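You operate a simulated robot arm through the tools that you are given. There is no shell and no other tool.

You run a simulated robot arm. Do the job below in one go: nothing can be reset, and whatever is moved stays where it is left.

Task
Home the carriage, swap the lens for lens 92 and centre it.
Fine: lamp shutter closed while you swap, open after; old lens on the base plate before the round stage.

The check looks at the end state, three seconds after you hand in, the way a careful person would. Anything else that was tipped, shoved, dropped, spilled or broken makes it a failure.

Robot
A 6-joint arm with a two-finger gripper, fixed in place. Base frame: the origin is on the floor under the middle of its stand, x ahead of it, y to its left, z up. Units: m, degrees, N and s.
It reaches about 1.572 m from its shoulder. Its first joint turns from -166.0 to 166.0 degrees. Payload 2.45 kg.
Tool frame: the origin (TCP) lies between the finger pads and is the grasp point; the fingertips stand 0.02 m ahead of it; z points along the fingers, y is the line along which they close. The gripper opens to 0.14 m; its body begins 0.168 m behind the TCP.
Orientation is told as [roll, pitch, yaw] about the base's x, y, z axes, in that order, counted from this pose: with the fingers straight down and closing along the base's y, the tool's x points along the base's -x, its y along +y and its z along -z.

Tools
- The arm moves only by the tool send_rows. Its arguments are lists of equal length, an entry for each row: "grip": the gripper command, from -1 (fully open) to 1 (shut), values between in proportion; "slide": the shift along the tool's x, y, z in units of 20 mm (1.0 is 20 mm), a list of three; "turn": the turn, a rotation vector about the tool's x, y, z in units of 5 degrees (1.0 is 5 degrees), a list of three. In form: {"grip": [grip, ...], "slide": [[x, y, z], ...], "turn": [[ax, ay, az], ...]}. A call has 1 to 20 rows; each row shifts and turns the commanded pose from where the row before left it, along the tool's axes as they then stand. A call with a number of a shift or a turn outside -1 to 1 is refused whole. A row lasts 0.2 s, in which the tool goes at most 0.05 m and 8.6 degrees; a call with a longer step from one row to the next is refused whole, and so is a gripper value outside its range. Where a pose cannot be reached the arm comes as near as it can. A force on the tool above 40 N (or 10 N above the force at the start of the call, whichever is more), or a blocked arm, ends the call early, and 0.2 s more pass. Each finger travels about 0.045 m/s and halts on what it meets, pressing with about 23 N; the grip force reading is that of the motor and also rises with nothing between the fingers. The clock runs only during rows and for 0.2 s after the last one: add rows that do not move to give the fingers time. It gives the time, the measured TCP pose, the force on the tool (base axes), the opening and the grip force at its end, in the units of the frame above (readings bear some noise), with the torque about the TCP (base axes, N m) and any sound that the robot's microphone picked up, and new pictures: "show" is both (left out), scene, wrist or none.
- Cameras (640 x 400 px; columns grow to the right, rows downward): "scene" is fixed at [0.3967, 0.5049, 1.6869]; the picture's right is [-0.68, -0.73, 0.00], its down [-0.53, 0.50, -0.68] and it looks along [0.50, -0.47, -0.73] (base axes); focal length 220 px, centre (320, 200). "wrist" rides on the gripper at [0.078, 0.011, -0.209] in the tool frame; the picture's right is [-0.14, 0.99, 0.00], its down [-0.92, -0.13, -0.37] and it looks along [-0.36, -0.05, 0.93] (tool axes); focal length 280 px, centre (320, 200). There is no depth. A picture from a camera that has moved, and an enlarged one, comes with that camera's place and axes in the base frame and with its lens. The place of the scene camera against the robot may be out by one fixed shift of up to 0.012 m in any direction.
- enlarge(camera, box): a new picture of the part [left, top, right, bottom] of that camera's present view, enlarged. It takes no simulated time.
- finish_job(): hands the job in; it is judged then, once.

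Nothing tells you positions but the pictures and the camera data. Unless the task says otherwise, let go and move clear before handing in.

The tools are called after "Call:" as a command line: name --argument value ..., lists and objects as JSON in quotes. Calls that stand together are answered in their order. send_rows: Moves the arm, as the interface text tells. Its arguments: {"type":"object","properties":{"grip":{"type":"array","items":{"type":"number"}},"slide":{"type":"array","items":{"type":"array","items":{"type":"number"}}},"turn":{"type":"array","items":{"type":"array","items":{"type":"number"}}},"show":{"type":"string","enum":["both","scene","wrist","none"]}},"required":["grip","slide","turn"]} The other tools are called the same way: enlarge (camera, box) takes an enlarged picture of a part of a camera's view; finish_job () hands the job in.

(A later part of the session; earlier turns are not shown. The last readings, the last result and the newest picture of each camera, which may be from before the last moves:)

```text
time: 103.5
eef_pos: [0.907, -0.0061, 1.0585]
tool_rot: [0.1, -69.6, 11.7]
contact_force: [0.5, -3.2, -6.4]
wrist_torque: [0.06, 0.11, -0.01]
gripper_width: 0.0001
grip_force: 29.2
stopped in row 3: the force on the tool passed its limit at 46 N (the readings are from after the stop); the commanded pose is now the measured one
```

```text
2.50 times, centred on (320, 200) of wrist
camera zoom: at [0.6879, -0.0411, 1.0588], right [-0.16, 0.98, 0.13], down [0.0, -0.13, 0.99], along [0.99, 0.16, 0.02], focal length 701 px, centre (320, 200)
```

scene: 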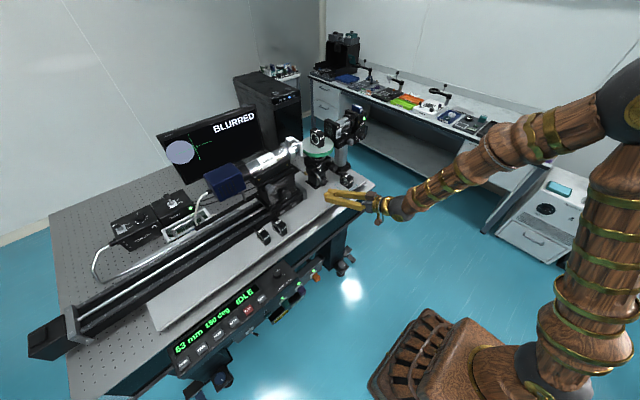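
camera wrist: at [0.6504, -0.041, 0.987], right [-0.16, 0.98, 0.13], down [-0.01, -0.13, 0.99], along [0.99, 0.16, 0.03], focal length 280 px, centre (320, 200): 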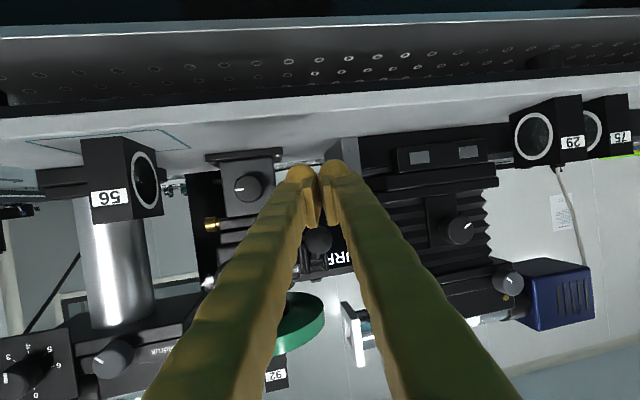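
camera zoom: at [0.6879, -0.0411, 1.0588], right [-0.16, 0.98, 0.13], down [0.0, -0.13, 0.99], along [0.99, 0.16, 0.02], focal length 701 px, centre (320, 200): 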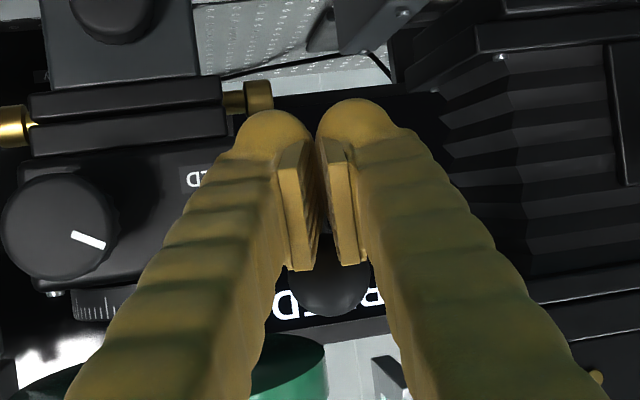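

The lever hit its upper stop, so it is at FREE. Backing the fingers down and away.

Call:
send_rows --grip '[1, 1, 1, 1, 1, 1]' --slide '[[0.47, 0, 0.171], [0.335, 0.206, -0.92], [0.335, 0.206, -0.92], [0.335, 0.206, -0.92], [0.335, 0.206, -0.92], [0, 0, 0]]' --turn '[[0, 0, 0], [0, 0, 0], [0, 0, 0], [0, 0, 0], [0, 0, 0], [0, 0, 0]]'

Call:
enlarge --camera "scene" --box '[290, 115, 370, 205]'

Call:
enlarge --camera "wrist" --box '[180, 100, 420, 280]'

```text
time: 104.9
eef_pos: [0.8271, -0.0039, 1.0505]
tool_rot: [0.2, -69.6, 11.7]
contact_force: [-0.5, -0.3, -0.5]
wrist_torque: [-0.03, 0.02, 0.02]
gripper_width: 0.0001
grip_force: 29.7
camera wrist: at [0.6077, -0.0403, 1.05], right [-0.16, 0.98, 0.13], down [0.0, -0.13, 0.99], along [0.99, 0.16, 0.02], focal length 280 px, centre (320, 200)
```

scene: 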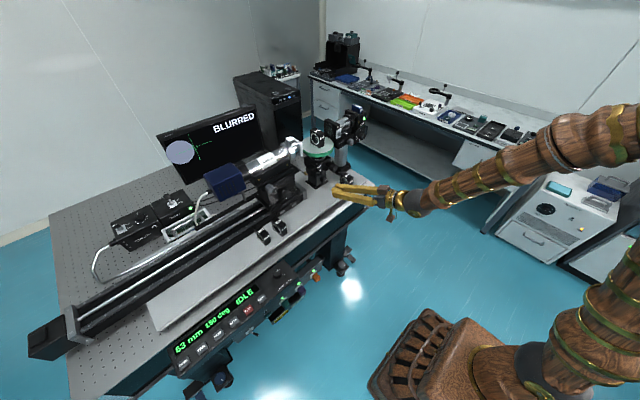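
wrist: 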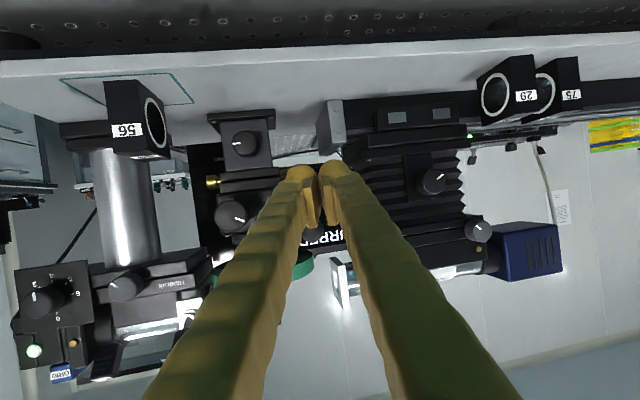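

```text
4.44 times, centred on (330, 160) of scene
camera zoom: at [0.3967, 0.5049, 1.6869], right [-0.68, -0.73, 0.0], down [-0.53, 0.5, -0.68], along [0.5, -0.47, -0.73], focal length 980 px, centre (276, 378)
```

zoom: 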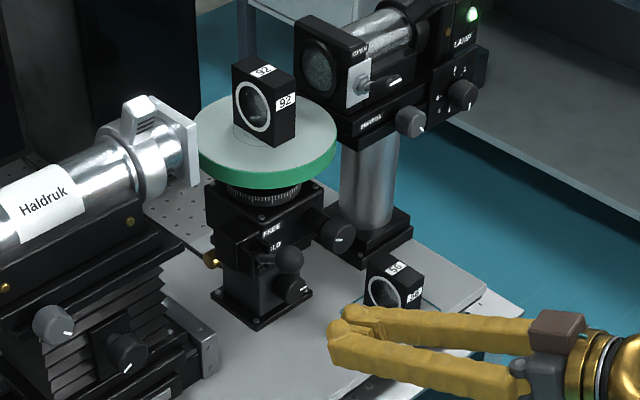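

```text
2.22 times, centred on (300, 190) of wrist
camera zoom: at [0.6077, -0.0403, 1.05], right [-0.16, 0.98, 0.13], down [0.0, -0.13, 0.99], along [0.99, 0.16, 0.02], focal length 623 px, centre (364, 222)
```

zoom: 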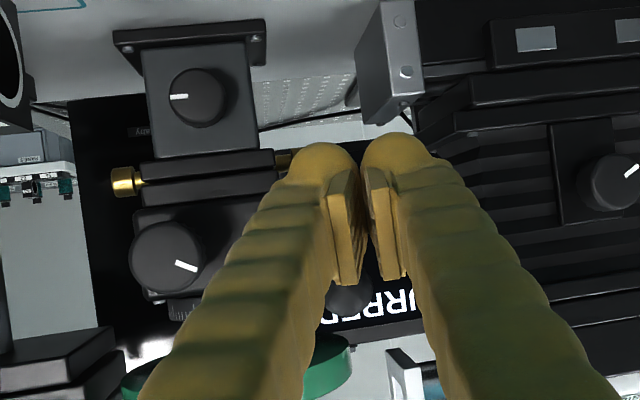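

FREE is set; nothing else moved. Now moving in front of the cross-slide knob (y≈-0.09, z≈1.056), straightening the hand so the fingers point along the knob's axis.

Call:
send_rows --grip '[1, 1, 1, 1, 1, 0.143, 0.143, 0.143, 0.143, 0.143, 0.143, 0.143, 0.143]' --slide '[[0.01, -0.84, -0.186], [0.01, -0.84, -0.186], [0.01, -0.84, -0.186], [0.01, -0.84, -0.186], [0.01, -0.84, -0.186], [0, 0, 0], [0, 0, 0], [0, 0, 0], [0, 0, 0], [0, 0, 0], [0, 0, 0], [0, 0, 0], [0, 0, 0]]' --turn '[[0, 0, 0], [0, 0, 0], [0, 0, 0], [0, 0, 0], [0, 0, 0], [0.733, 0, 0.267], [0.733, 0, 0.267], [0.733, 0, 0.267], [0, -1, 0], [0, -1, 0], [0, -1, 0], [0, -1, 0], [0, 0, 0]]'

Call:
enlarge --camera "wrist" --box '[220, 60, 420, 240]'

Call:
enlarge --camera "scene" --box '[300, 140, 380, 200]'

```text
time: 107.7
eef_pos: [0.831, -0.1198, 1.0793]
tool_rot: [68.0, -87.7, -67.3]
contact_force: [-0.1, -0.5, -0.7]
wrist_torque: [0.0, 0.01, 0.03]
gripper_width: 0.0599
grip_force: 0.0
out of reach, approached as far as the arm can: row 9, 10, 11, 12
camera wrist: at [0.6212, -0.1097, 1.0047], right [-0.01, 0.98, 0.17], down [-0.35, -0.17, 0.92], along [0.94, -0.05, 0.35], focal length 280 px, centre (320, 200)
```

scene: 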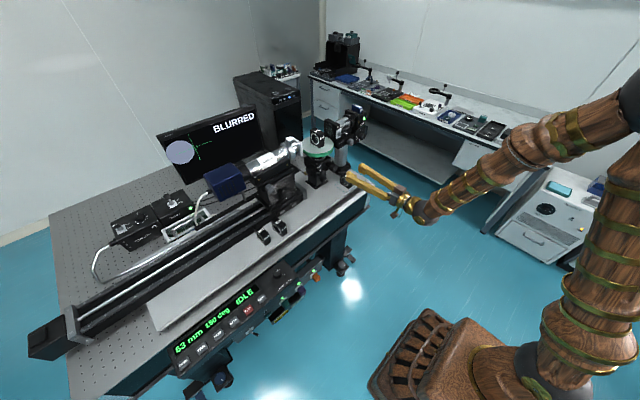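
wrist: 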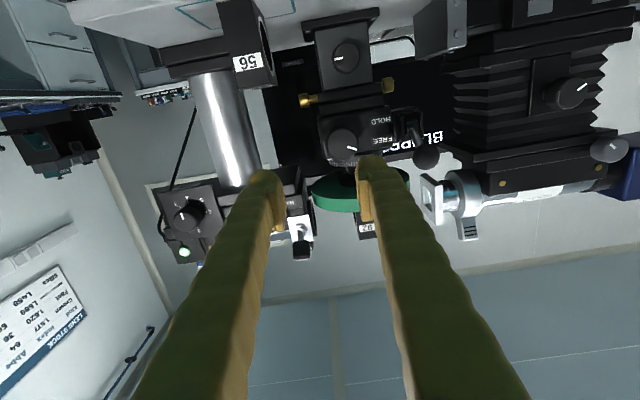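

```text
2.22 times, centred on (320, 150) of wrist
camera zoom: at [0.6212, -0.1097, 1.0047], right [-0.01, 0.98, 0.17], down [-0.35, -0.17, 0.92], along [0.94, -0.05, 0.35], focal length 623 px, centre (320, 311)
```

zoom: 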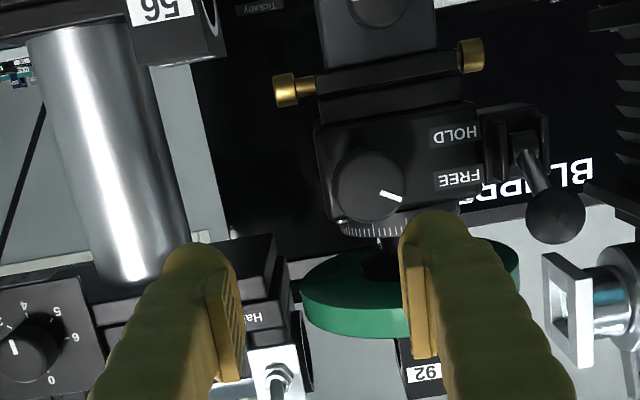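

```text
6.67 times, centred on (340, 170) of scene
camera zoom: at [0.3967, 0.5049, 1.6869], right [-0.68, -0.73, 0.0], down [-0.53, 0.5, -0.68], along [0.5, -0.47, -0.73], focal length 1470 px, centre (187, 400)
```

zoom: 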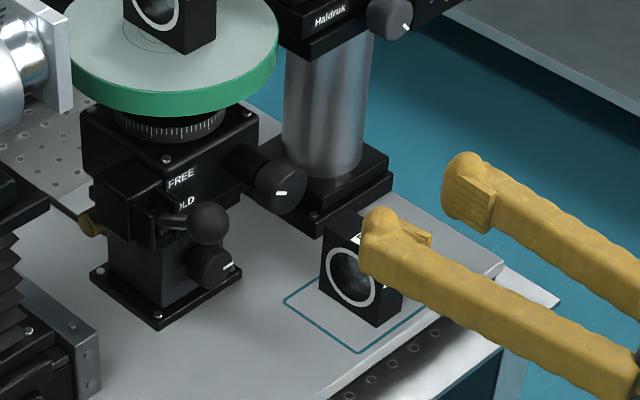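

The limit here is just how far the arm can fold; going forward helps. I'm advancing to just in front of the knob and re-checking alignment.

Call:
send_rows --grip '[0.143, 0.143, 0.143, 0.143, 0.143]' --slide '[[0, 0.37, 0.86], [0.2, 0.37, 0.86], [0.4, 0.37, 0.86], [0.4, 0.37, 0.86], [0, 0, 0]]' --turn '[[0, 0, 0], [0, 0, 0], [0, 0, 0], [0, 0, 0], [0, 0, 0]]'

Call:
enlarge --camera "wrist" --box '[220, 60, 420, 240]'

Call:
enlarge --camera "scene" --box '[300, 140, 380, 200]'

```text
time: 108.9
eef_pos: [0.9035, -0.1284, 1.0847]
tool_rot: [52.8, -88.9, -51.6]
contact_force: [0.9, 0.1, -0.1]
wrist_torque: [0.03, 0.01, 0.01]
gripper_width: 0.0598
grip_force: 0.0
out of reach, approached as far as the arm can: row 1, 2, 3, 4
camera wrist: at [0.6929, -0.1211, 1.01], right [-0.02, 0.99, 0.15], down [-0.36, -0.15, 0.92], along [0.93, -0.04, 0.35], focal length 280 px, centre (320, 200)
```

scene: 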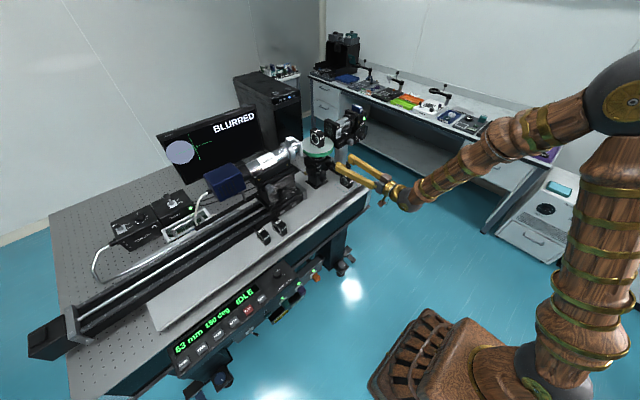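
wrist: 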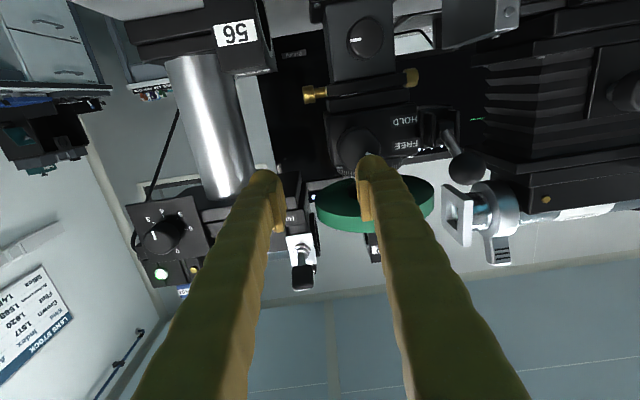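

```text
2.22 times, centred on (320, 150) of wrist
camera zoom: at [0.6929, -0.1211, 1.01], right [-0.02, 0.99, 0.15], down [-0.36, -0.15, 0.92], along [0.93, -0.04, 0.35], focal length 623 px, centre (320, 311)
```

zoom: 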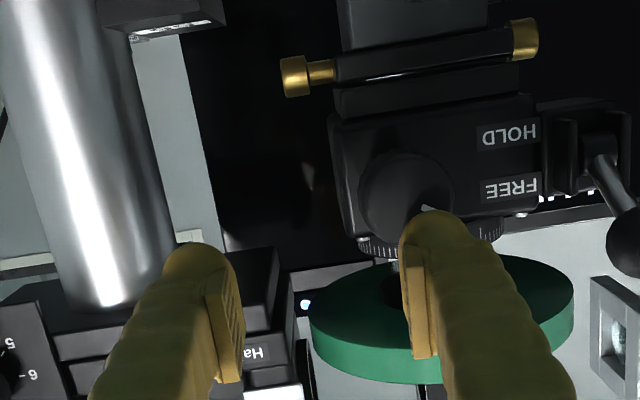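

```text
6.67 times, centred on (340, 170) of scene
camera zoom: at [0.3967, 0.5049, 1.6869], right [-0.68, -0.73, 0.0], down [-0.53, 0.5, -0.68], along [0.5, -0.47, -0.73], focal length 1470 px, centre (187, 400)
```

zoom: 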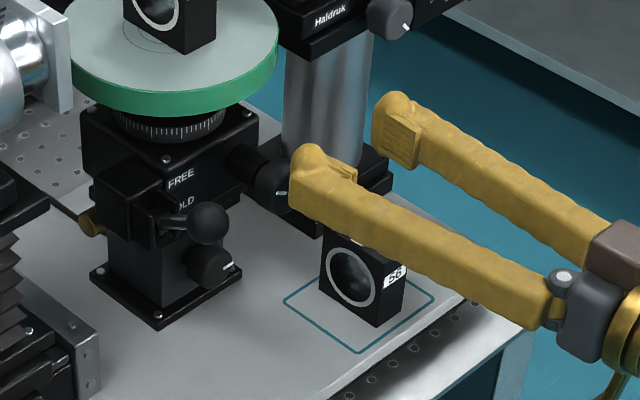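

The horizontal pose is awkward for the arm here. Since the pads are flat along the knob's axis at any pitch, I'll return to the well-behaved 40° pitch and grip the knob from above-front, turning it by tilting the hand about the x axis.

Call:
send_rows --grip '[0.2857, 0.2857, 0.2857, 0.2857, 0.2857, 0.2857, 0.2857, 0.2857, 0.2857, 0.2857, 0.2857]' --slide '[[-0.3, 0, -0.3], [-0.3, 0, -0.3], [-0.3, 0, -0.3], [-0.2, 0, -0.3], [0, 0, -0.3], [0, 0, -0.3], [0, 0, 0], [0, 0, 0], [0, 0, 0], [0, 0, 0], [0, 0, 0]]' --turn '[[0, 1, 0], [0, 1, 0], [0, 1, 0], [0, 1, 0], [0, 1, 0], [0, 1, 0], [0, 1, 0], [0, 1, 0], [0, 1, 0], [0, 1, 0], [0, 0, 0]]'

```text
time: 111.3
eef_pos: [0.8711, -0.1283, 1.1162]
tool_rot: [0.6, -39.7, -0.6]
contact_force: [-0.6, -0.4, -0.7]
wrist_torque: [0.07, -0.1, 0.1]
gripper_width: 0.0503
grip_force: 0.0
camera wrist: at [0.6776, -0.1186, 1.2262], right [0.11, 0.99, 0.1], down [0.47, -0.14, 0.87], along [0.87, -0.05, -0.48], focal length 280 px, centre (320, 200)
```

scene: 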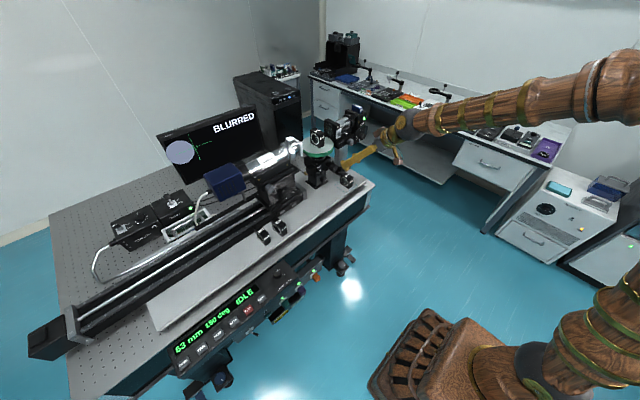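
wrist: 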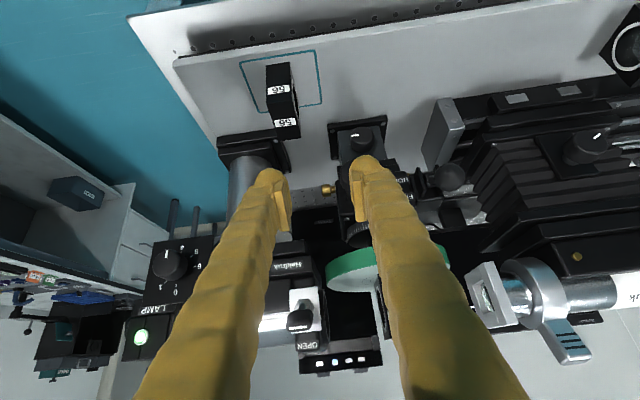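

Good, clean 40° pose again. Shifting to y≈-0.09 to view the knob between the fingers.

Call:
send_rows --grip '[0.2857, 0.2857, 0.2857, 0.2857]' --slide '[[0, 0.63, 0], [0, 0.63, 0], [0, 0.63, 0], [0, 0, 0]]' --turn '[[0, 0, 0], [0, 0, 0], [0, 0, 0], [0, 0, 0]]' --show "wrist"

Call:
enlarge --camera "wrist" --box '[220, 80, 420, 240]'

Call:
enlarge --camera "scene" --box '[300, 140, 370, 190]'

```text
time: 112.3
eef_pos: [0.8681, -0.0916, 1.1147]
tool_rot: [0.0, -39.5, 0.3]
contact_force: [-0.1, 0.5, -0.1]
wrist_torque: [0.0, 0.0, 0.0]
gripper_width: 0.0499
grip_force: 0.0
camera wrist: at [0.6762, -0.0821, 1.2254], right [0.1, 0.99, 0.09], down [0.48, -0.13, 0.87], along [0.87, -0.05, -0.48], focal length 280 px, centre (320, 200)
```

wrist: 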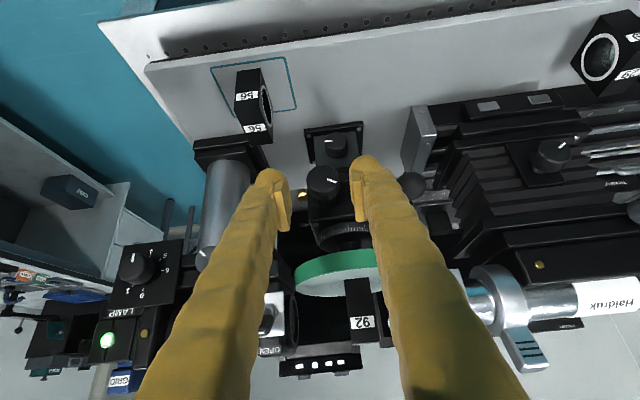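

```text
2.50 times, centred on (320, 160) of wrist
camera zoom: at [0.6762, -0.0821, 1.2254], right [0.1, 0.99, 0.09], down [0.48, -0.13, 0.87], along [0.87, -0.05, -0.48], focal length 701 px, centre (320, 300)
```

zoom: 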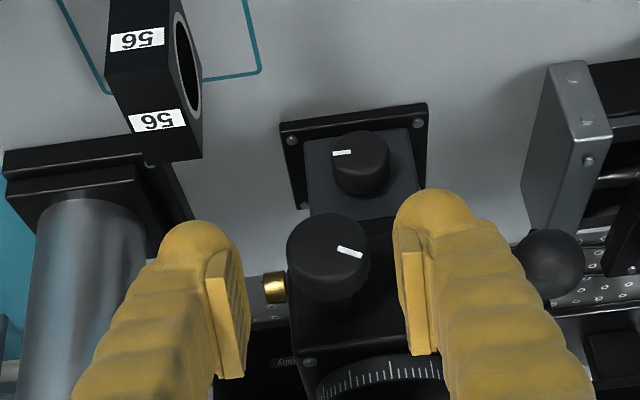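

```text
8.00 times, centred on (335, 165) of scene
camera zoom: at [0.3967, 0.5049, 1.6869], right [-0.68, -0.73, 0.0], down [-0.53, 0.5, -0.68], along [0.5, -0.47, -0.73], focal length 1764 px, centre (200, 480)
```

zoom: 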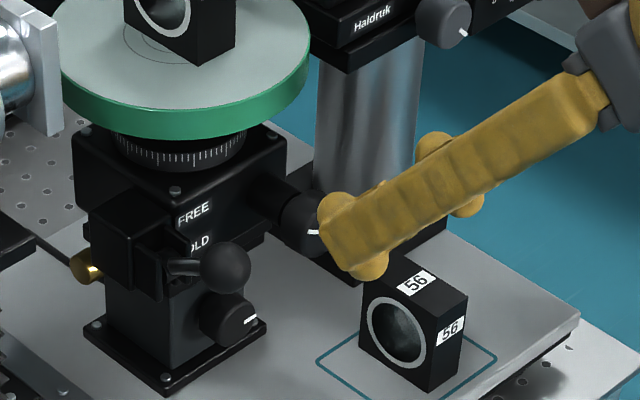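

The knob face centre refines to about (0.925, -0.091, 1.0595), radius about 17 mm. Moving in to straddle it.

Call:
send_rows --grip '[0.2857, 0.2857, 0.2857, 0.2857, 0.2857, 0.2857]' --slide '[[-0.175, 0.01, 0.857], [-0.175, 0.01, 0.857], [-0.175, 0.01, 0.857], [-0.175, 0.01, 0.857], [-0.175, 0.01, 0.857], [0, 0, 0]]' --turn '[[0, 0, 0], [0, 0, 0], [0, 0, 0], [0, 0, 0], [0, 0, 0], [0, 0, 0]]' --show "wrist"

Call:
enlarge --camera "wrist" --box '[220, 100, 420, 260]'

Call:
enlarge --camera "scene" --box '[300, 140, 370, 190]'

```text
time: 113.7
eef_pos: [0.9376, -0.091, 1.0579]
tool_rot: [-0.1, -39.5, 0.2]
contact_force: [0.5, -0.9, -0.2]
wrist_torque: [0.0, -0.01, -0.02]
gripper_width: 0.0502
grip_force: 0.1
camera wrist: at [0.7451, -0.0817, 1.1702], right [0.1, 0.99, 0.09], down [0.47, -0.13, 0.87], along [0.87, -0.05, -0.48], focal length 280 px, centre (320, 200)
```

wrist: 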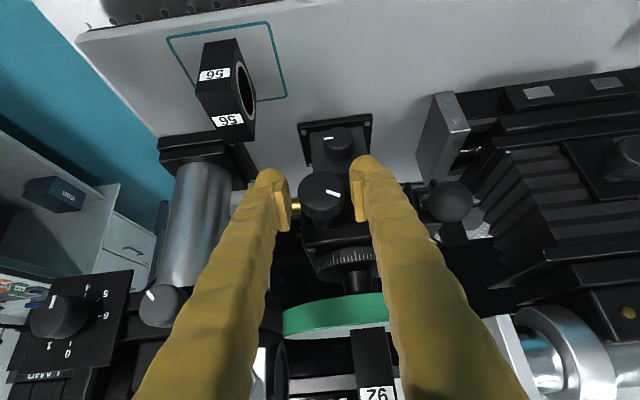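

```text
2.50 times, centred on (320, 180) of wrist
camera zoom: at [0.7451, -0.0817, 1.1702], right [0.1, 0.99, 0.09], down [0.47, -0.13, 0.87], along [0.87, -0.05, -0.48], focal length 701 px, centre (320, 250)
```

zoom: 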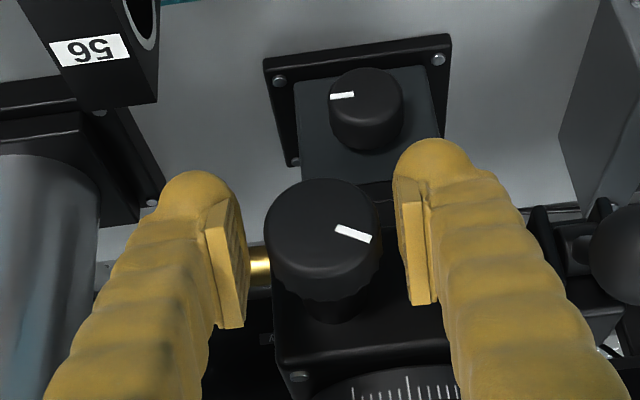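

```text
8.00 times, centred on (335, 165) of scene
camera zoom: at [0.3967, 0.5049, 1.6869], right [-0.68, -0.73, 0.0], down [-0.53, 0.5, -0.68], along [0.5, -0.47, -0.73], focal length 1764 px, centre (200, 480)
```

zoom: 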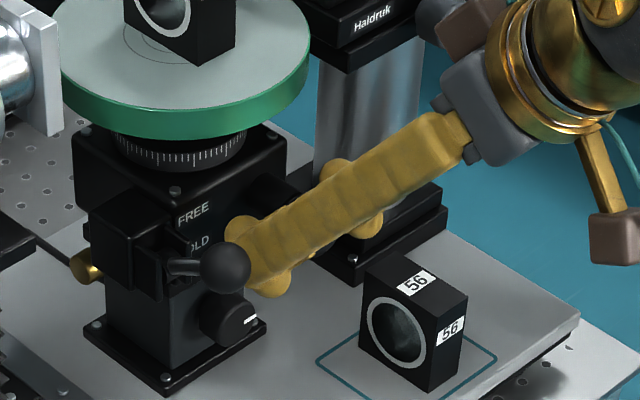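

The knob sits evenly between the pads. Closing on it, then turning +10° about x and watching the screen.

Call:
send_rows --grip '[0.6, 1, 1, 1, 1]' --slide '[[0, 0, 0], [0, 0, 0], [0, 0, 0], [0, 0, 0], [0, 0, 0]]' --turn '[[0, 0, 0], [0, 0, 0], [0, 0, 0], [0, 0, 0], [0, 0, 0]]' --show "none"

Call:
enlarge --camera "wrist" --box '[220, 100, 420, 260]'

Call:
enlarge --camera "scene" --box '[150, 100, 280, 190]'

```text
time: 114.9
eef_pos: [0.937, -0.0906, 1.059]
tool_rot: [0.0, -39.7, 0.4]
contact_force: [5.9, 25.9, -0.8]
wrist_torque: [-0.03, 0.0, 0.21]
gripper_width: 0.0345
grip_force: 44.9
```

```text
2.50 times, centred on (320, 180) of wrist
camera zoom: at [0.7451, -0.0809, 1.1702], right [0.1, 0.99, 0.09], down [0.48, -0.13, 0.87], along [0.87, -0.05, -0.48], focal length 701 px, centre (320, 250)
```

zoom: 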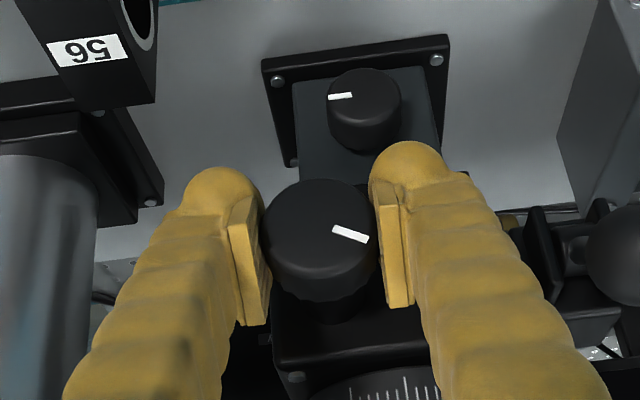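

```text
4.44 times, centred on (215, 145) of scene
camera zoom: at [0.3967, 0.5049, 1.6869], right [-0.68, -0.73, 0.0], down [-0.53, 0.5, -0.68], along [0.5, -0.47, -0.73], focal length 980 px, centre (787, 444)
```

zoom: 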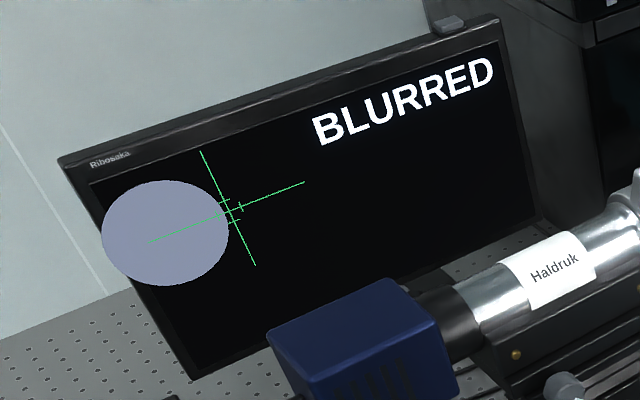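

Gripped (34.5 mm), but there's a sideways load of 26 N, so the hand is slightly off-centre in y. I'll ease it by small shifts before turning.

Call:
send_rows --grip '[1, 1, 1]' --slide '[[0, 0.05, 0], [0, 0, 0], [0, 0, 0]]' --turn '[[0, 0, 0], [0, 0, 0], [0, 0, 0]]' --show "none"

```text
time: 115.7
eef_pos: [0.938, -0.0898, 1.0585]
tool_rot: [-0.1, -39.7, 0.1]
contact_force: [4.9, 0.7, -4.1]
wrist_torque: [0.0, 0.02, -0.04]
gripper_width: 0.0341
grip_force: 45.5
```

Balanced now. Turning the knob +10° about x.

Call:
send_rows --grip '[1, 1, 1]' --slide '[[0, 0, 0], [0, 0, 0], [0, 0, 0]]' --turn '[[-0.7716, 0, 0.6361], [-0.7716, 0, 0.6361], [0, 0, 0]]' --show "none"

Call:
enlarge --camera "scene" --box '[150, 100, 280, 190]'

Call:
enlarge --camera "wrist" --box '[220, 100, 420, 260]'

```text
time: 116.5
eef_pos: [0.9376, -0.0893, 1.057]
tool_rot: [12.9, -38.8, -7.9]
contact_force: [2.2, -14.3, 1.5]
wrist_torque: [-0.02, -0.08, -0.23]
gripper_width: 0.0342
grip_force: 44.8
```

```text
4.44 times, centred on (215, 145) of scene
camera zoom: at [0.3967, 0.5049, 1.6869], right [-0.68, -0.73, 0.0], down [-0.53, 0.5, -0.68], along [0.5, -0.47, -0.73], focal length 980 px, centre (787, 444)
```

zoom: 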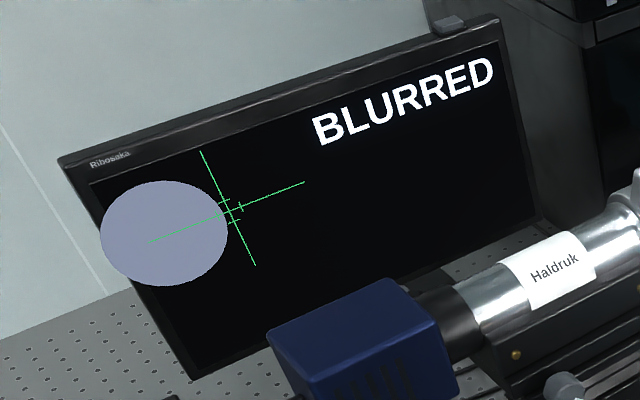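

```text
2.50 times, centred on (320, 180) of wrist
camera zoom: at [0.7451, -0.0999, 1.1703], right [0.1, 0.96, 0.26], down [0.47, -0.28, 0.84], along [0.87, 0.04, -0.48], focal length 701 px, centre (320, 250)
```

zoom: 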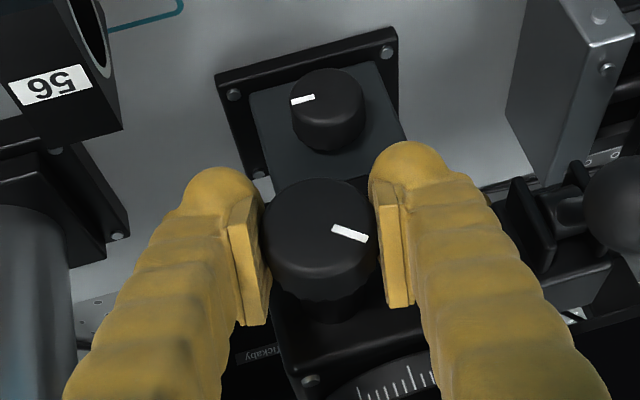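

The knob turned with the hand and the spot moved slightly left, so I need to turn it the other way, about 1¼ turns. I'll work in strokes: open, rotate to +35°, regrip (2.5 mm lower to match the knob axis), then turn negative.

Call:
send_rows --grip '[0.4, 0.2857, 0.2857, 0.2857, 0.2857, 0.2857, 0.2857, 0.2857, 0.2857]' --slide '[[0, 0, 0], [0, 0, 0], [0.078, -0.02, 0.095], [0, 0, 0], [0, 0, 0], [0, 0, 0], [0, 0, 0], [0, 0, 0], [0, 0, 0]]' --turn '[[0, 0, 0], [0, 0, 0], [0, 0, 0], [-0.7716, 0, 0.6361], [-0.7716, 0, 0.6361], [-0.7716, 0, 0.6361], [-0.7716, 0, 0.6361], [-0.7716, 0, 0.6361], [0, 0, 0]]' --show "none"

Call:
enlarge --camera "wrist" --box '[220, 100, 420, 260]'

Call:
enlarge --camera "scene" --box '[300, 130, 370, 190]'

```text
time: 118.5
eef_pos: [0.9371, -0.0886, 1.0579]
tool_rot: [42.3, -31.5, -25.1]
contact_force: [-0.4, -0.5, 0.3]
wrist_torque: [0.0, -0.02, 0.0]
gripper_width: 0.0499
grip_force: 0.1
```

```text
2.50 times, centred on (320, 180) of wrist
camera zoom: at [0.7454, -0.1454, 1.155], right [0.1, 0.76, 0.64], down [0.48, -0.6, 0.64], along [0.87, 0.24, -0.42], focal length 701 px, centre (320, 250)
```

zoom: 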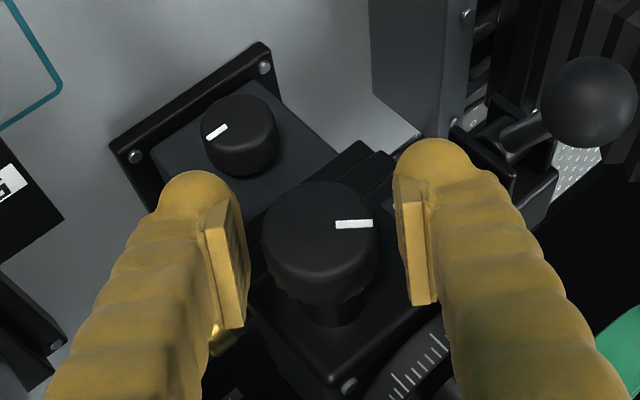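

```text
6.67 times, centred on (335, 160) of scene
camera zoom: at [0.3967, 0.5049, 1.6869], right [-0.68, -0.73, 0.0], down [-0.53, 0.5, -0.68], along [0.5, -0.47, -0.73], focal length 1470 px, centre (220, 467)
```

zoom: 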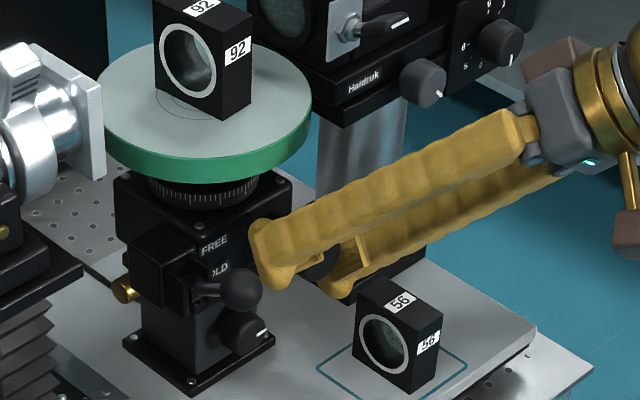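

Orientation reachable and knob centred between pads. Closing and checking the side load.

Call:
send_rows --grip '[0.6, 1, 1, 1]' --slide '[[0, 0, 0], [0, 0, 0], [0, 0, 0], [0, 0, 0]]' --turn '[[0, 0, 0], [0, 0, 0], [0, 0, 0], [0, 0, 0]]' --show "none"

```text
time: 119.5
eef_pos: [0.9372, -0.0885, 1.0579]
tool_rot: [42.3, -31.5, -25.1]
contact_force: [2.0, 5.2, 3.7]
wrist_torque: [0.0, 0.11, -0.12]
gripper_width: 0.0337
grip_force: 45.1
```

Well balanced. Turning the knob -35° (to hand-vertical), then I'll check.

Call:
send_rows --grip '[1, 1, 1, 1, 1, 1, 1, 1]' --slide '[[0, 0, 0], [0, 0, 0], [0, 0, 0], [0, 0, 0], [0, 0, 0], [0, 0, 0], [0, 0, 0], [0, 0, 0]]' --turn '[[0.7716, 0, -0.6361], [0.7716, 0, -0.6361], [0.7716, 0, -0.6361], [0.7716, 0, -0.6361], [0.7716, 0, -0.6361], [0.7716, 0, -0.6361], [0.7716, 0, -0.6361], [0, 0, 0]]' --show "none"

Call:
enlarge --camera "scene" --box '[150, 100, 280, 190]'

Call:
enlarge --camera "wrist" --box '[220, 100, 420, 260]'

```text
time: 121.3
eef_pos: [0.9378, -0.0916, 1.0576]
tool_rot: [0.0, -39.7, 0.2]
contact_force: [2.8, -33.7, 15.1]
wrist_torque: [0.06, -0.18, -0.46]
gripper_width: 0.0337
grip_force: 44.9
```

```text
4.44 times, centred on (215, 145) of scene
camera zoom: at [0.3967, 0.5049, 1.6869], right [-0.68, -0.73, 0.0], down [-0.53, 0.5, -0.68], along [0.5, -0.47, -0.73], focal length 980 px, centre (787, 444)
```

zoom: 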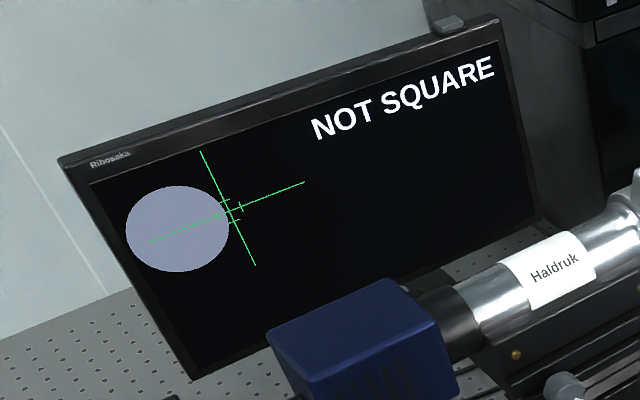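

```text
2.50 times, centred on (320, 180) of wrist
camera zoom: at [0.7453, -0.0802, 1.1686], right [0.1, 0.99, 0.09], down [0.47, -0.13, 0.87], along [0.87, -0.05, -0.48], focal length 701 px, centre (320, 250)
```

zoom: 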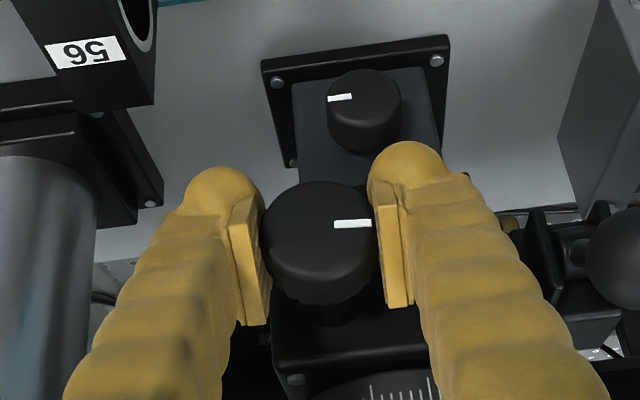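

The screen changed to "NOT SQUARE", with the spot smaller and closer; the knob may affect the lens angle. I'm pausing to inspect the stage, disc, and panel readout.

Call:
enlarge --camera "scene" --box '[296, 120, 336, 155]'

Call:
enlarge --camera "scene" --box '[160, 280, 280, 370]'

Call:
enlarge --camera "scene" --box '[296, 145, 344, 180]'

Call:
enlarge --camera "wrist" --box '[270, 180, 420, 400]'

```text
11.43 times, centred on (316, 138) of scene
camera zoom: at [0.3967, 0.5049, 1.6869], right [-0.68, -0.73, 0.0], down [-0.53, 0.5, -0.68], along [0.5, -0.47, -0.73], focal length 2519 px, centre (366, 914)
```

zoom: 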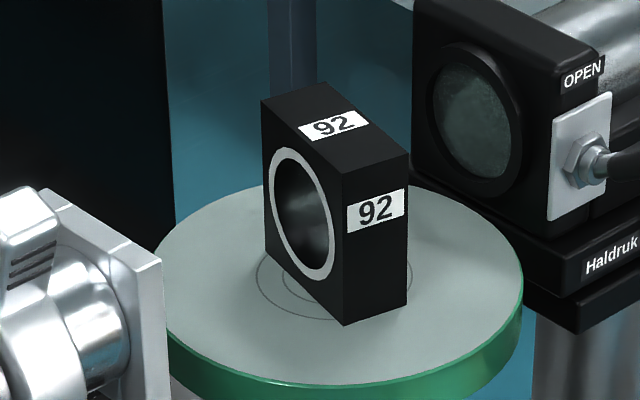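

```text
4.44 times, centred on (220, 325) of scene
camera zoom: at [0.3967, 0.5049, 1.6869], right [-0.68, -0.73, 0.0], down [-0.53, 0.5, -0.68], along [0.5, -0.47, -0.73], focal length 980 px, centre (764, -356)
```

zoom: 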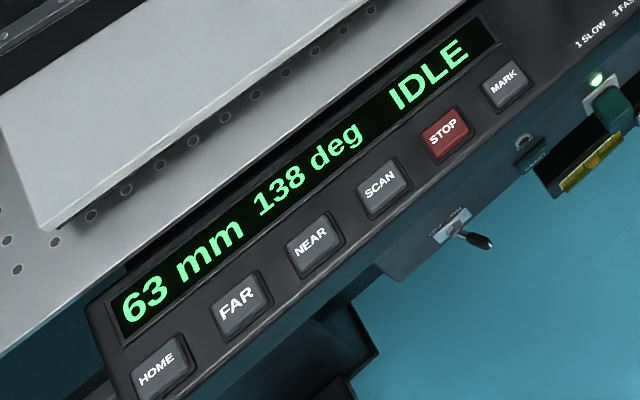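

```text
11.43 times, centred on (320, 162) of scene
camera zoom: at [0.3967, 0.5049, 1.6869], right [-0.68, -0.73, 0.0], down [-0.53, 0.5, -0.68], along [0.5, -0.47, -0.73], focal length 2519 px, centre (320, 629)
```

zoom: 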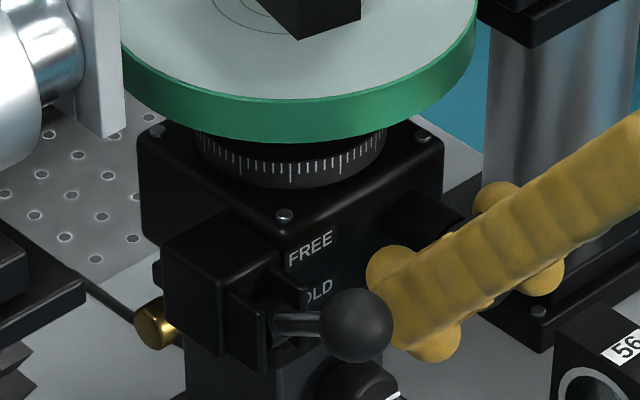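

```text
1.82 times, centred on (345, 290) of wrist
camera zoom: at [0.7453, -0.0802, 1.1686], right [0.1, 0.99, 0.09], down [0.47, -0.13, 0.87], along [0.87, -0.05, -0.48], focal length 510 px, centre (274, 36)
```

zoom: 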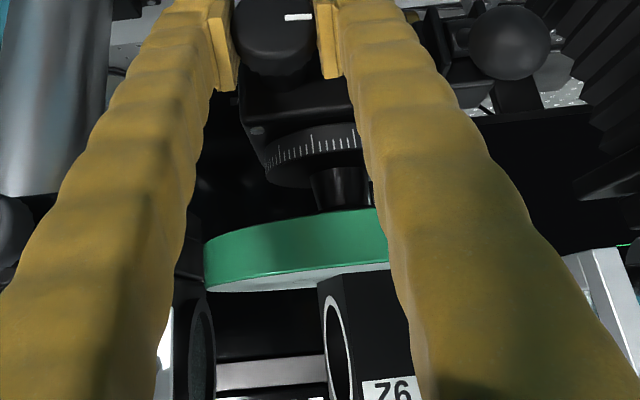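

The knob actually rotates the round stage (readout went 150→138 deg), so it's not the centring control. I'll turn it straight back until the readout is 150 again.

Call:
send_rows --grip '[1, 1, 1, 1, 1, 1]' --slide '[[0, 0, 0], [0, 0, 0], [0, 0, 0], [0, 0, 0], [0, 0, 0], [0, 0, 0]]' --turn '[[-0.7716, 0, 0.6361], [-0.7716, 0, 0.6361], [-0.7716, 0, 0.6361], [-0.7716, 0, 0.6361], [-0.7716, 0, 0.6361], [0, 0, 0]]' --show "none"

Call:
enlarge --camera "scene" --box '[160, 280, 280, 370]'

Call:
enlarge --camera "scene" --box '[150, 100, 280, 190]'

Call:
enlarge --camera "scene" --box '[296, 120, 336, 155]'

```text
time: 122.7
eef_pos: [0.9379, -0.0887, 1.0573]
tool_rot: [31.1, -35.3, -19.0]
contact_force: [-1.2, -25.2, 13.5]
wrist_torque: [0.09, -0.23, -0.32]
gripper_width: 0.0335
grip_force: 45.4
```

```text
4.44 times, centred on (220, 325) of scene
camera zoom: at [0.3967, 0.5049, 1.6869], right [-0.68, -0.73, 0.0], down [-0.53, 0.5, -0.68], along [0.5, -0.47, -0.73], focal length 980 px, centre (764, -356)
```

zoom: 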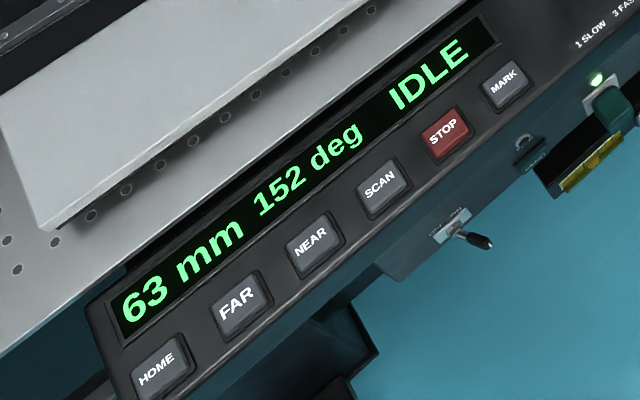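

```text
4.44 times, centred on (215, 145) of scene
camera zoom: at [0.3967, 0.5049, 1.6869], right [-0.68, -0.73, 0.0], down [-0.53, 0.5, -0.68], along [0.5, -0.47, -0.73], focal length 980 px, centre (787, 444)
```

zoom: 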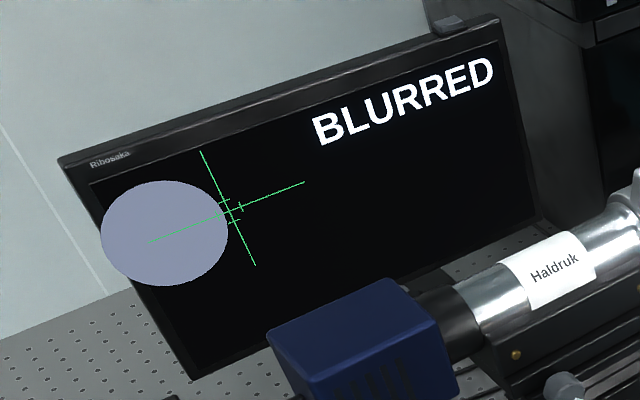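

```text
11.43 times, centred on (316, 138) of scene
camera zoom: at [0.3967, 0.5049, 1.6869], right [-0.68, -0.73, 0.0], down [-0.53, 0.5, -0.68], along [0.5, -0.47, -0.73], focal length 2519 px, centre (366, 914)
```

zoom: 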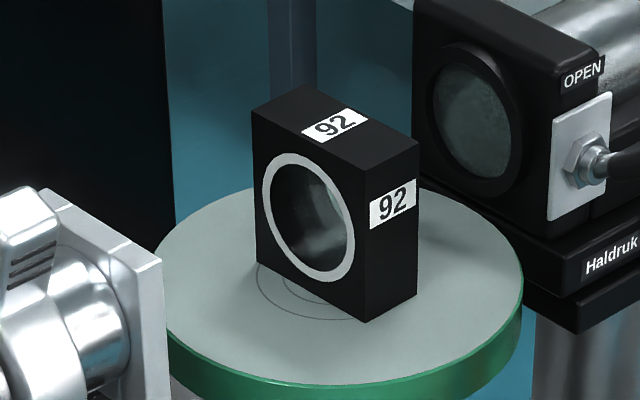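

The readout shows 152 deg; a small turn back by about 3.5° should give 150.

Call:
send_rows --grip '[1, 1]' --slide '[[0, 0, 0], [0, 0, 0]]' --turn '[[0.54, 0, -0.445], [0, 0, 0]]' --show "none"

Call:
enlarge --camera "scene" --box '[190, 300, 250, 350]'

Call:
enlarge --camera "wrist" --box '[220, 100, 420, 260]'

```text
time: 123.3
eef_pos: [0.9377, -0.0884, 1.0573]
tool_rot: [27.0, -36.4, -16.4]
contact_force: [5.2, -21.1, 8.8]
wrist_torque: [0.04, -0.03, -0.23]
gripper_width: 0.0336
grip_force: 44.8
```

```text
8.00 times, centred on (220, 325) of scene
camera zoom: at [0.3967, 0.5049, 1.6869], right [-0.68, -0.73, 0.0], down [-0.53, 0.5, -0.68], along [0.5, -0.47, -0.73], focal length 1764 px, centre (1120, -800)
```

zoom: 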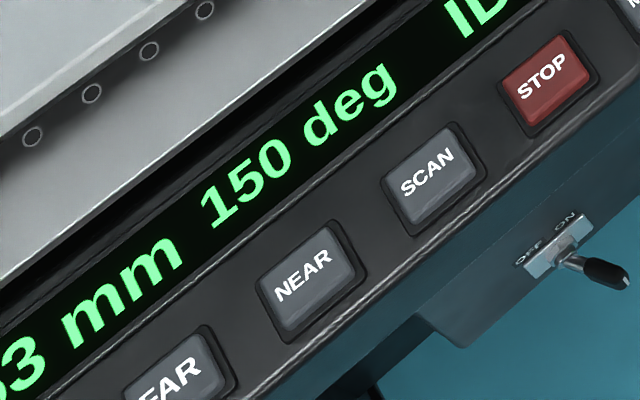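

```text
2.50 times, centred on (320, 180) of wrist
camera zoom: at [0.7458, -0.1211, 1.1647], right [0.1, 0.89, 0.44], down [0.48, -0.44, 0.76], along [0.87, 0.13, -0.47], focal length 701 px, centre (320, 250)
```

zoom: 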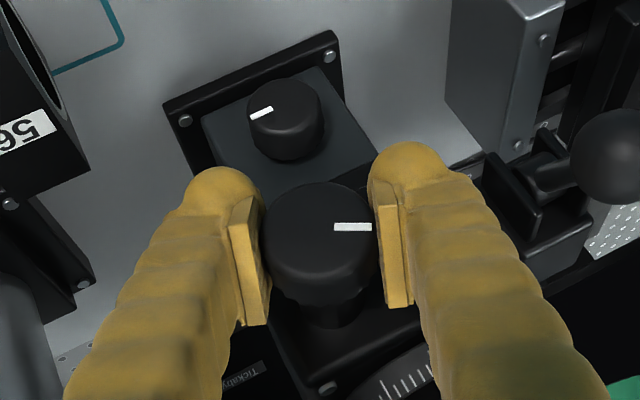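

Readout is back at 150 deg. Releasing the knob and checking it holds.

Call:
send_rows --grip '[0.7, 0.4, 0.2857, 0.2857]' --slide '[[0, 0, 0], [0, 0, 0], [0, 0, 0], [0, 0, 0]]' --turn '[[0, 0, 0], [0, 0, 0], [0, 0, 0], [0, 0, 0]]' --show "none"

Call:
enlarge --camera "scene" --box '[190, 300, 250, 350]'

Call:
enlarge --camera "scene" --box '[296, 120, 336, 155]'

```text
time: 124.3
eef_pos: [0.9378, -0.0881, 1.0574]
tool_rot: [27.2, -36.4, -16.6]
contact_force: [0.1, -0.2, -0.5]
wrist_torque: [-0.02, 0.0, -0.01]
gripper_width: 0.0501
grip_force: 0.2
```

```text
8.00 times, centred on (220, 325) of scene
camera zoom: at [0.3967, 0.5049, 1.6869], right [-0.68, -0.73, 0.0], down [-0.53, 0.5, -0.68], along [0.5, -0.47, -0.73], focal length 1764 px, centre (1120, -800)
```

zoom: 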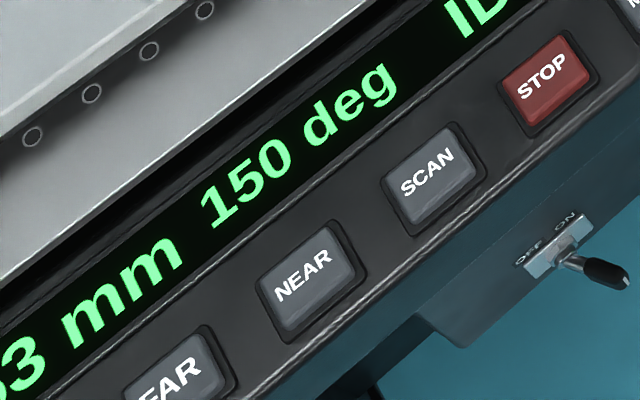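

```text
11.43 times, centred on (316, 138) of scene
camera zoom: at [0.3967, 0.5049, 1.6869], right [-0.68, -0.73, 0.0], down [-0.53, 0.5, -0.68], along [0.5, -0.47, -0.73], focal length 2519 px, centre (366, 914)
```

zoom: 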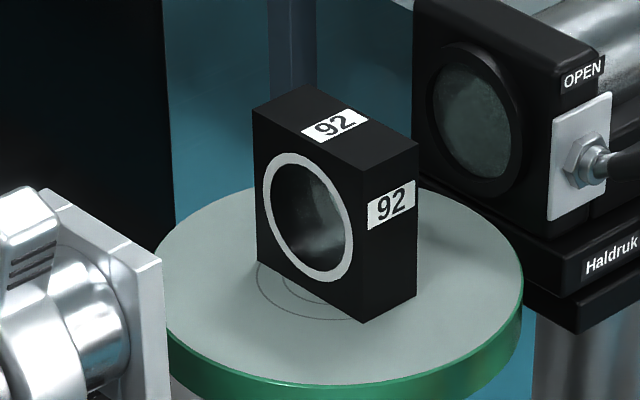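

Still 150 deg and lens as placed. Untilting the hand and backing off the knob, then going up for a top view to compare the lamp, lens and microscope axes.

Call:
send_rows --grip '[0.2857, 0.2857, 0.2857, 0.2857, 0.2857, 0.2857, 0.2857, 0.2857, 0.2857, 0.2857, 0.2857, 0.2857, 0.2857]' --slide '[[0, 0, 0], [0, 0, 0], [0, 0, 0], [0, 0, 0], [0, 0, -0.8], [0, 0, -1], [0, 0, -1], [0, 0, -1], [0, 0, -1], [0, 0, -1], [0, 0, -1], [0, 0, -1], [0, 0, 0]]' --turn '[[0.829, 0, -0.684], [0.829, 0, -0.684], [0.829, 0, -0.684], [0.829, 0, -0.684], [0, 0, 0], [0, 0, 0], [0, 0, 0], [0, 0, 0], [0, 0, 0], [0, 0, 0], [0, 0, 0], [0, 0, 0], [0, 0, 0]]' --show "wrist"

```text
time: 127.1
eef_pos: [0.8387, -0.0885, 1.1781]
tool_rot: [0.0, -39.5, 0.3]
contact_force: [0.2, -0.5, 0.9]
wrist_torque: [0.01, 0.01, 0.02]
gripper_width: 0.05
grip_force: 0.1
camera wrist: at [0.645, -0.0794, 1.2886], right [0.1, 0.99, 0.09], down [0.47, -0.13, 0.87], along [0.87, -0.05, -0.48], focal length 280 px, centre (320, 200)
```

wrist: 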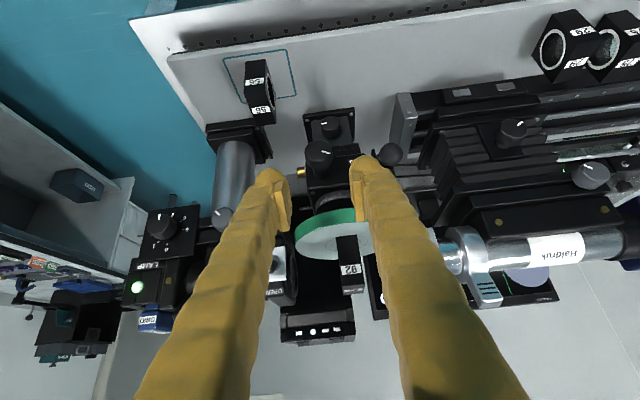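

Rising up and returning to a straight-down view above the stage.

Call:
send_rows --grip '[-1, -1, -1, -1, -1, -1, -1, -1, -1, -1, -1, -1, -1, -1, -1, -1, -1, -1, -1, -1]' --slide '[[-0.795, 0.3, -0.965], [-0.795, 0.3, -0.965], [-0.795, 0.3, -0.965], [-0.795, 0.3, -0.965], [-0.795, 0.3, -0.965], [-0.795, 0.3, -0.965], [-0.795, 0.3, -0.965], [-0.795, 0.3, -0.965], [-0.795, 0.3, -0.965], [-0.795, 0.3, -0.965], [-0.795, 0.3, -0.965], [0, 0, 0], [0, 0, 0], [0, 0, 0], [0, 0, 0], [0, 0, 0], [0, 0, 0], [0, 0, 0], [0, 0, 0], [0, 0, 0]]' --turn '[[0, 0, 0], [0, 0, 0], [0, 0, 0], [0, 0, 0], [0, 0, 0], [0, 0, 0], [0, 0, 0], [0, 0, 0], [0, 0, 0], [0, 0, 0], [0, 0, 0], [0, 0.9875, 0], [0, 0.9875, 0], [0, 0.9875, 0], [0, 0.9875, 0], [0, 0.9875, 0], [0, 0.9875, 0], [0, 0.9875, 0], [0, 0.9875, 0], [0, 0, 0]]'

Call:
enlarge --camera "wrist" --box '[120, 180, 520, 400]'

```text
time: 131.3
eef_pos: [0.8376, -0.0234, 1.4524]
tool_rot: [-0.1, 0.0, 0.2]
contact_force: [-0.3, -0.4, -0.5]
wrist_torque: [-0.03, 0.01, -0.02]
gripper_width: 0.1399
grip_force: 0.2
camera wrist: at [0.76, -0.0132, 1.6613], right [0.13, 0.99, 0.0], down [0.92, -0.12, 0.37], along [0.37, -0.05, -0.93], focal length 280 px, centre (320, 200)
```

scene: 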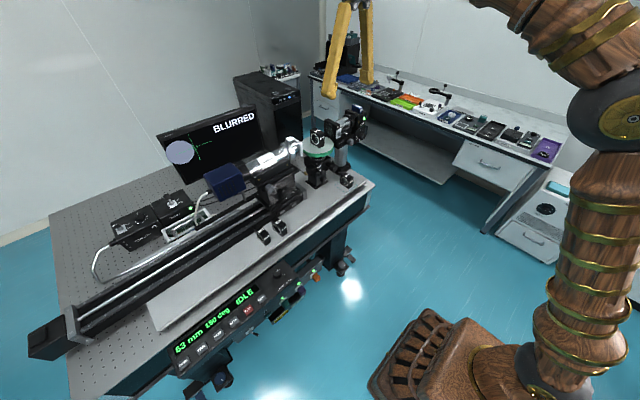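
wrist: 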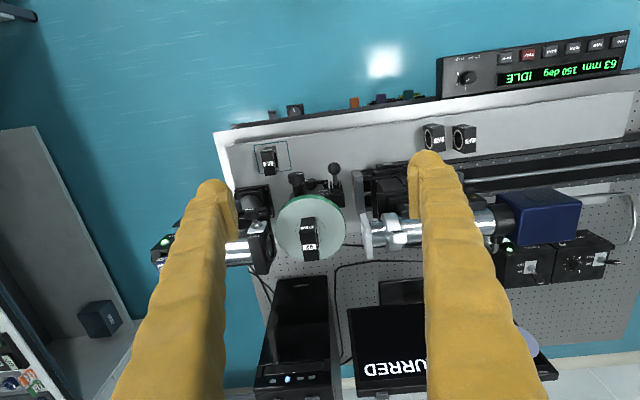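

```text
1.60 times, centred on (320, 290) of wrist
camera zoom: at [0.76, -0.0132, 1.6613], right [0.13, 0.99, 0.0], down [0.92, -0.12, 0.37], along [0.37, -0.05, -0.93], focal length 449 px, centre (320, 56)
```

zoom: 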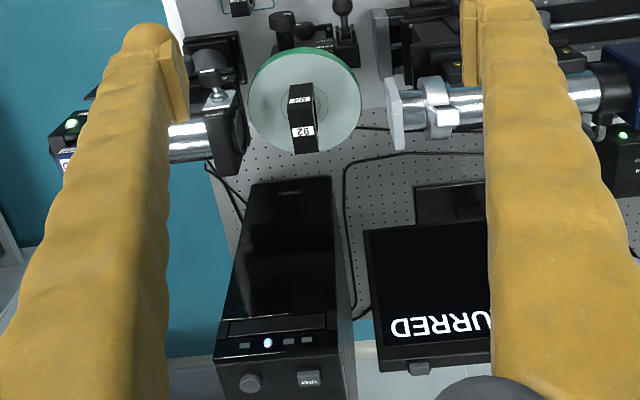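

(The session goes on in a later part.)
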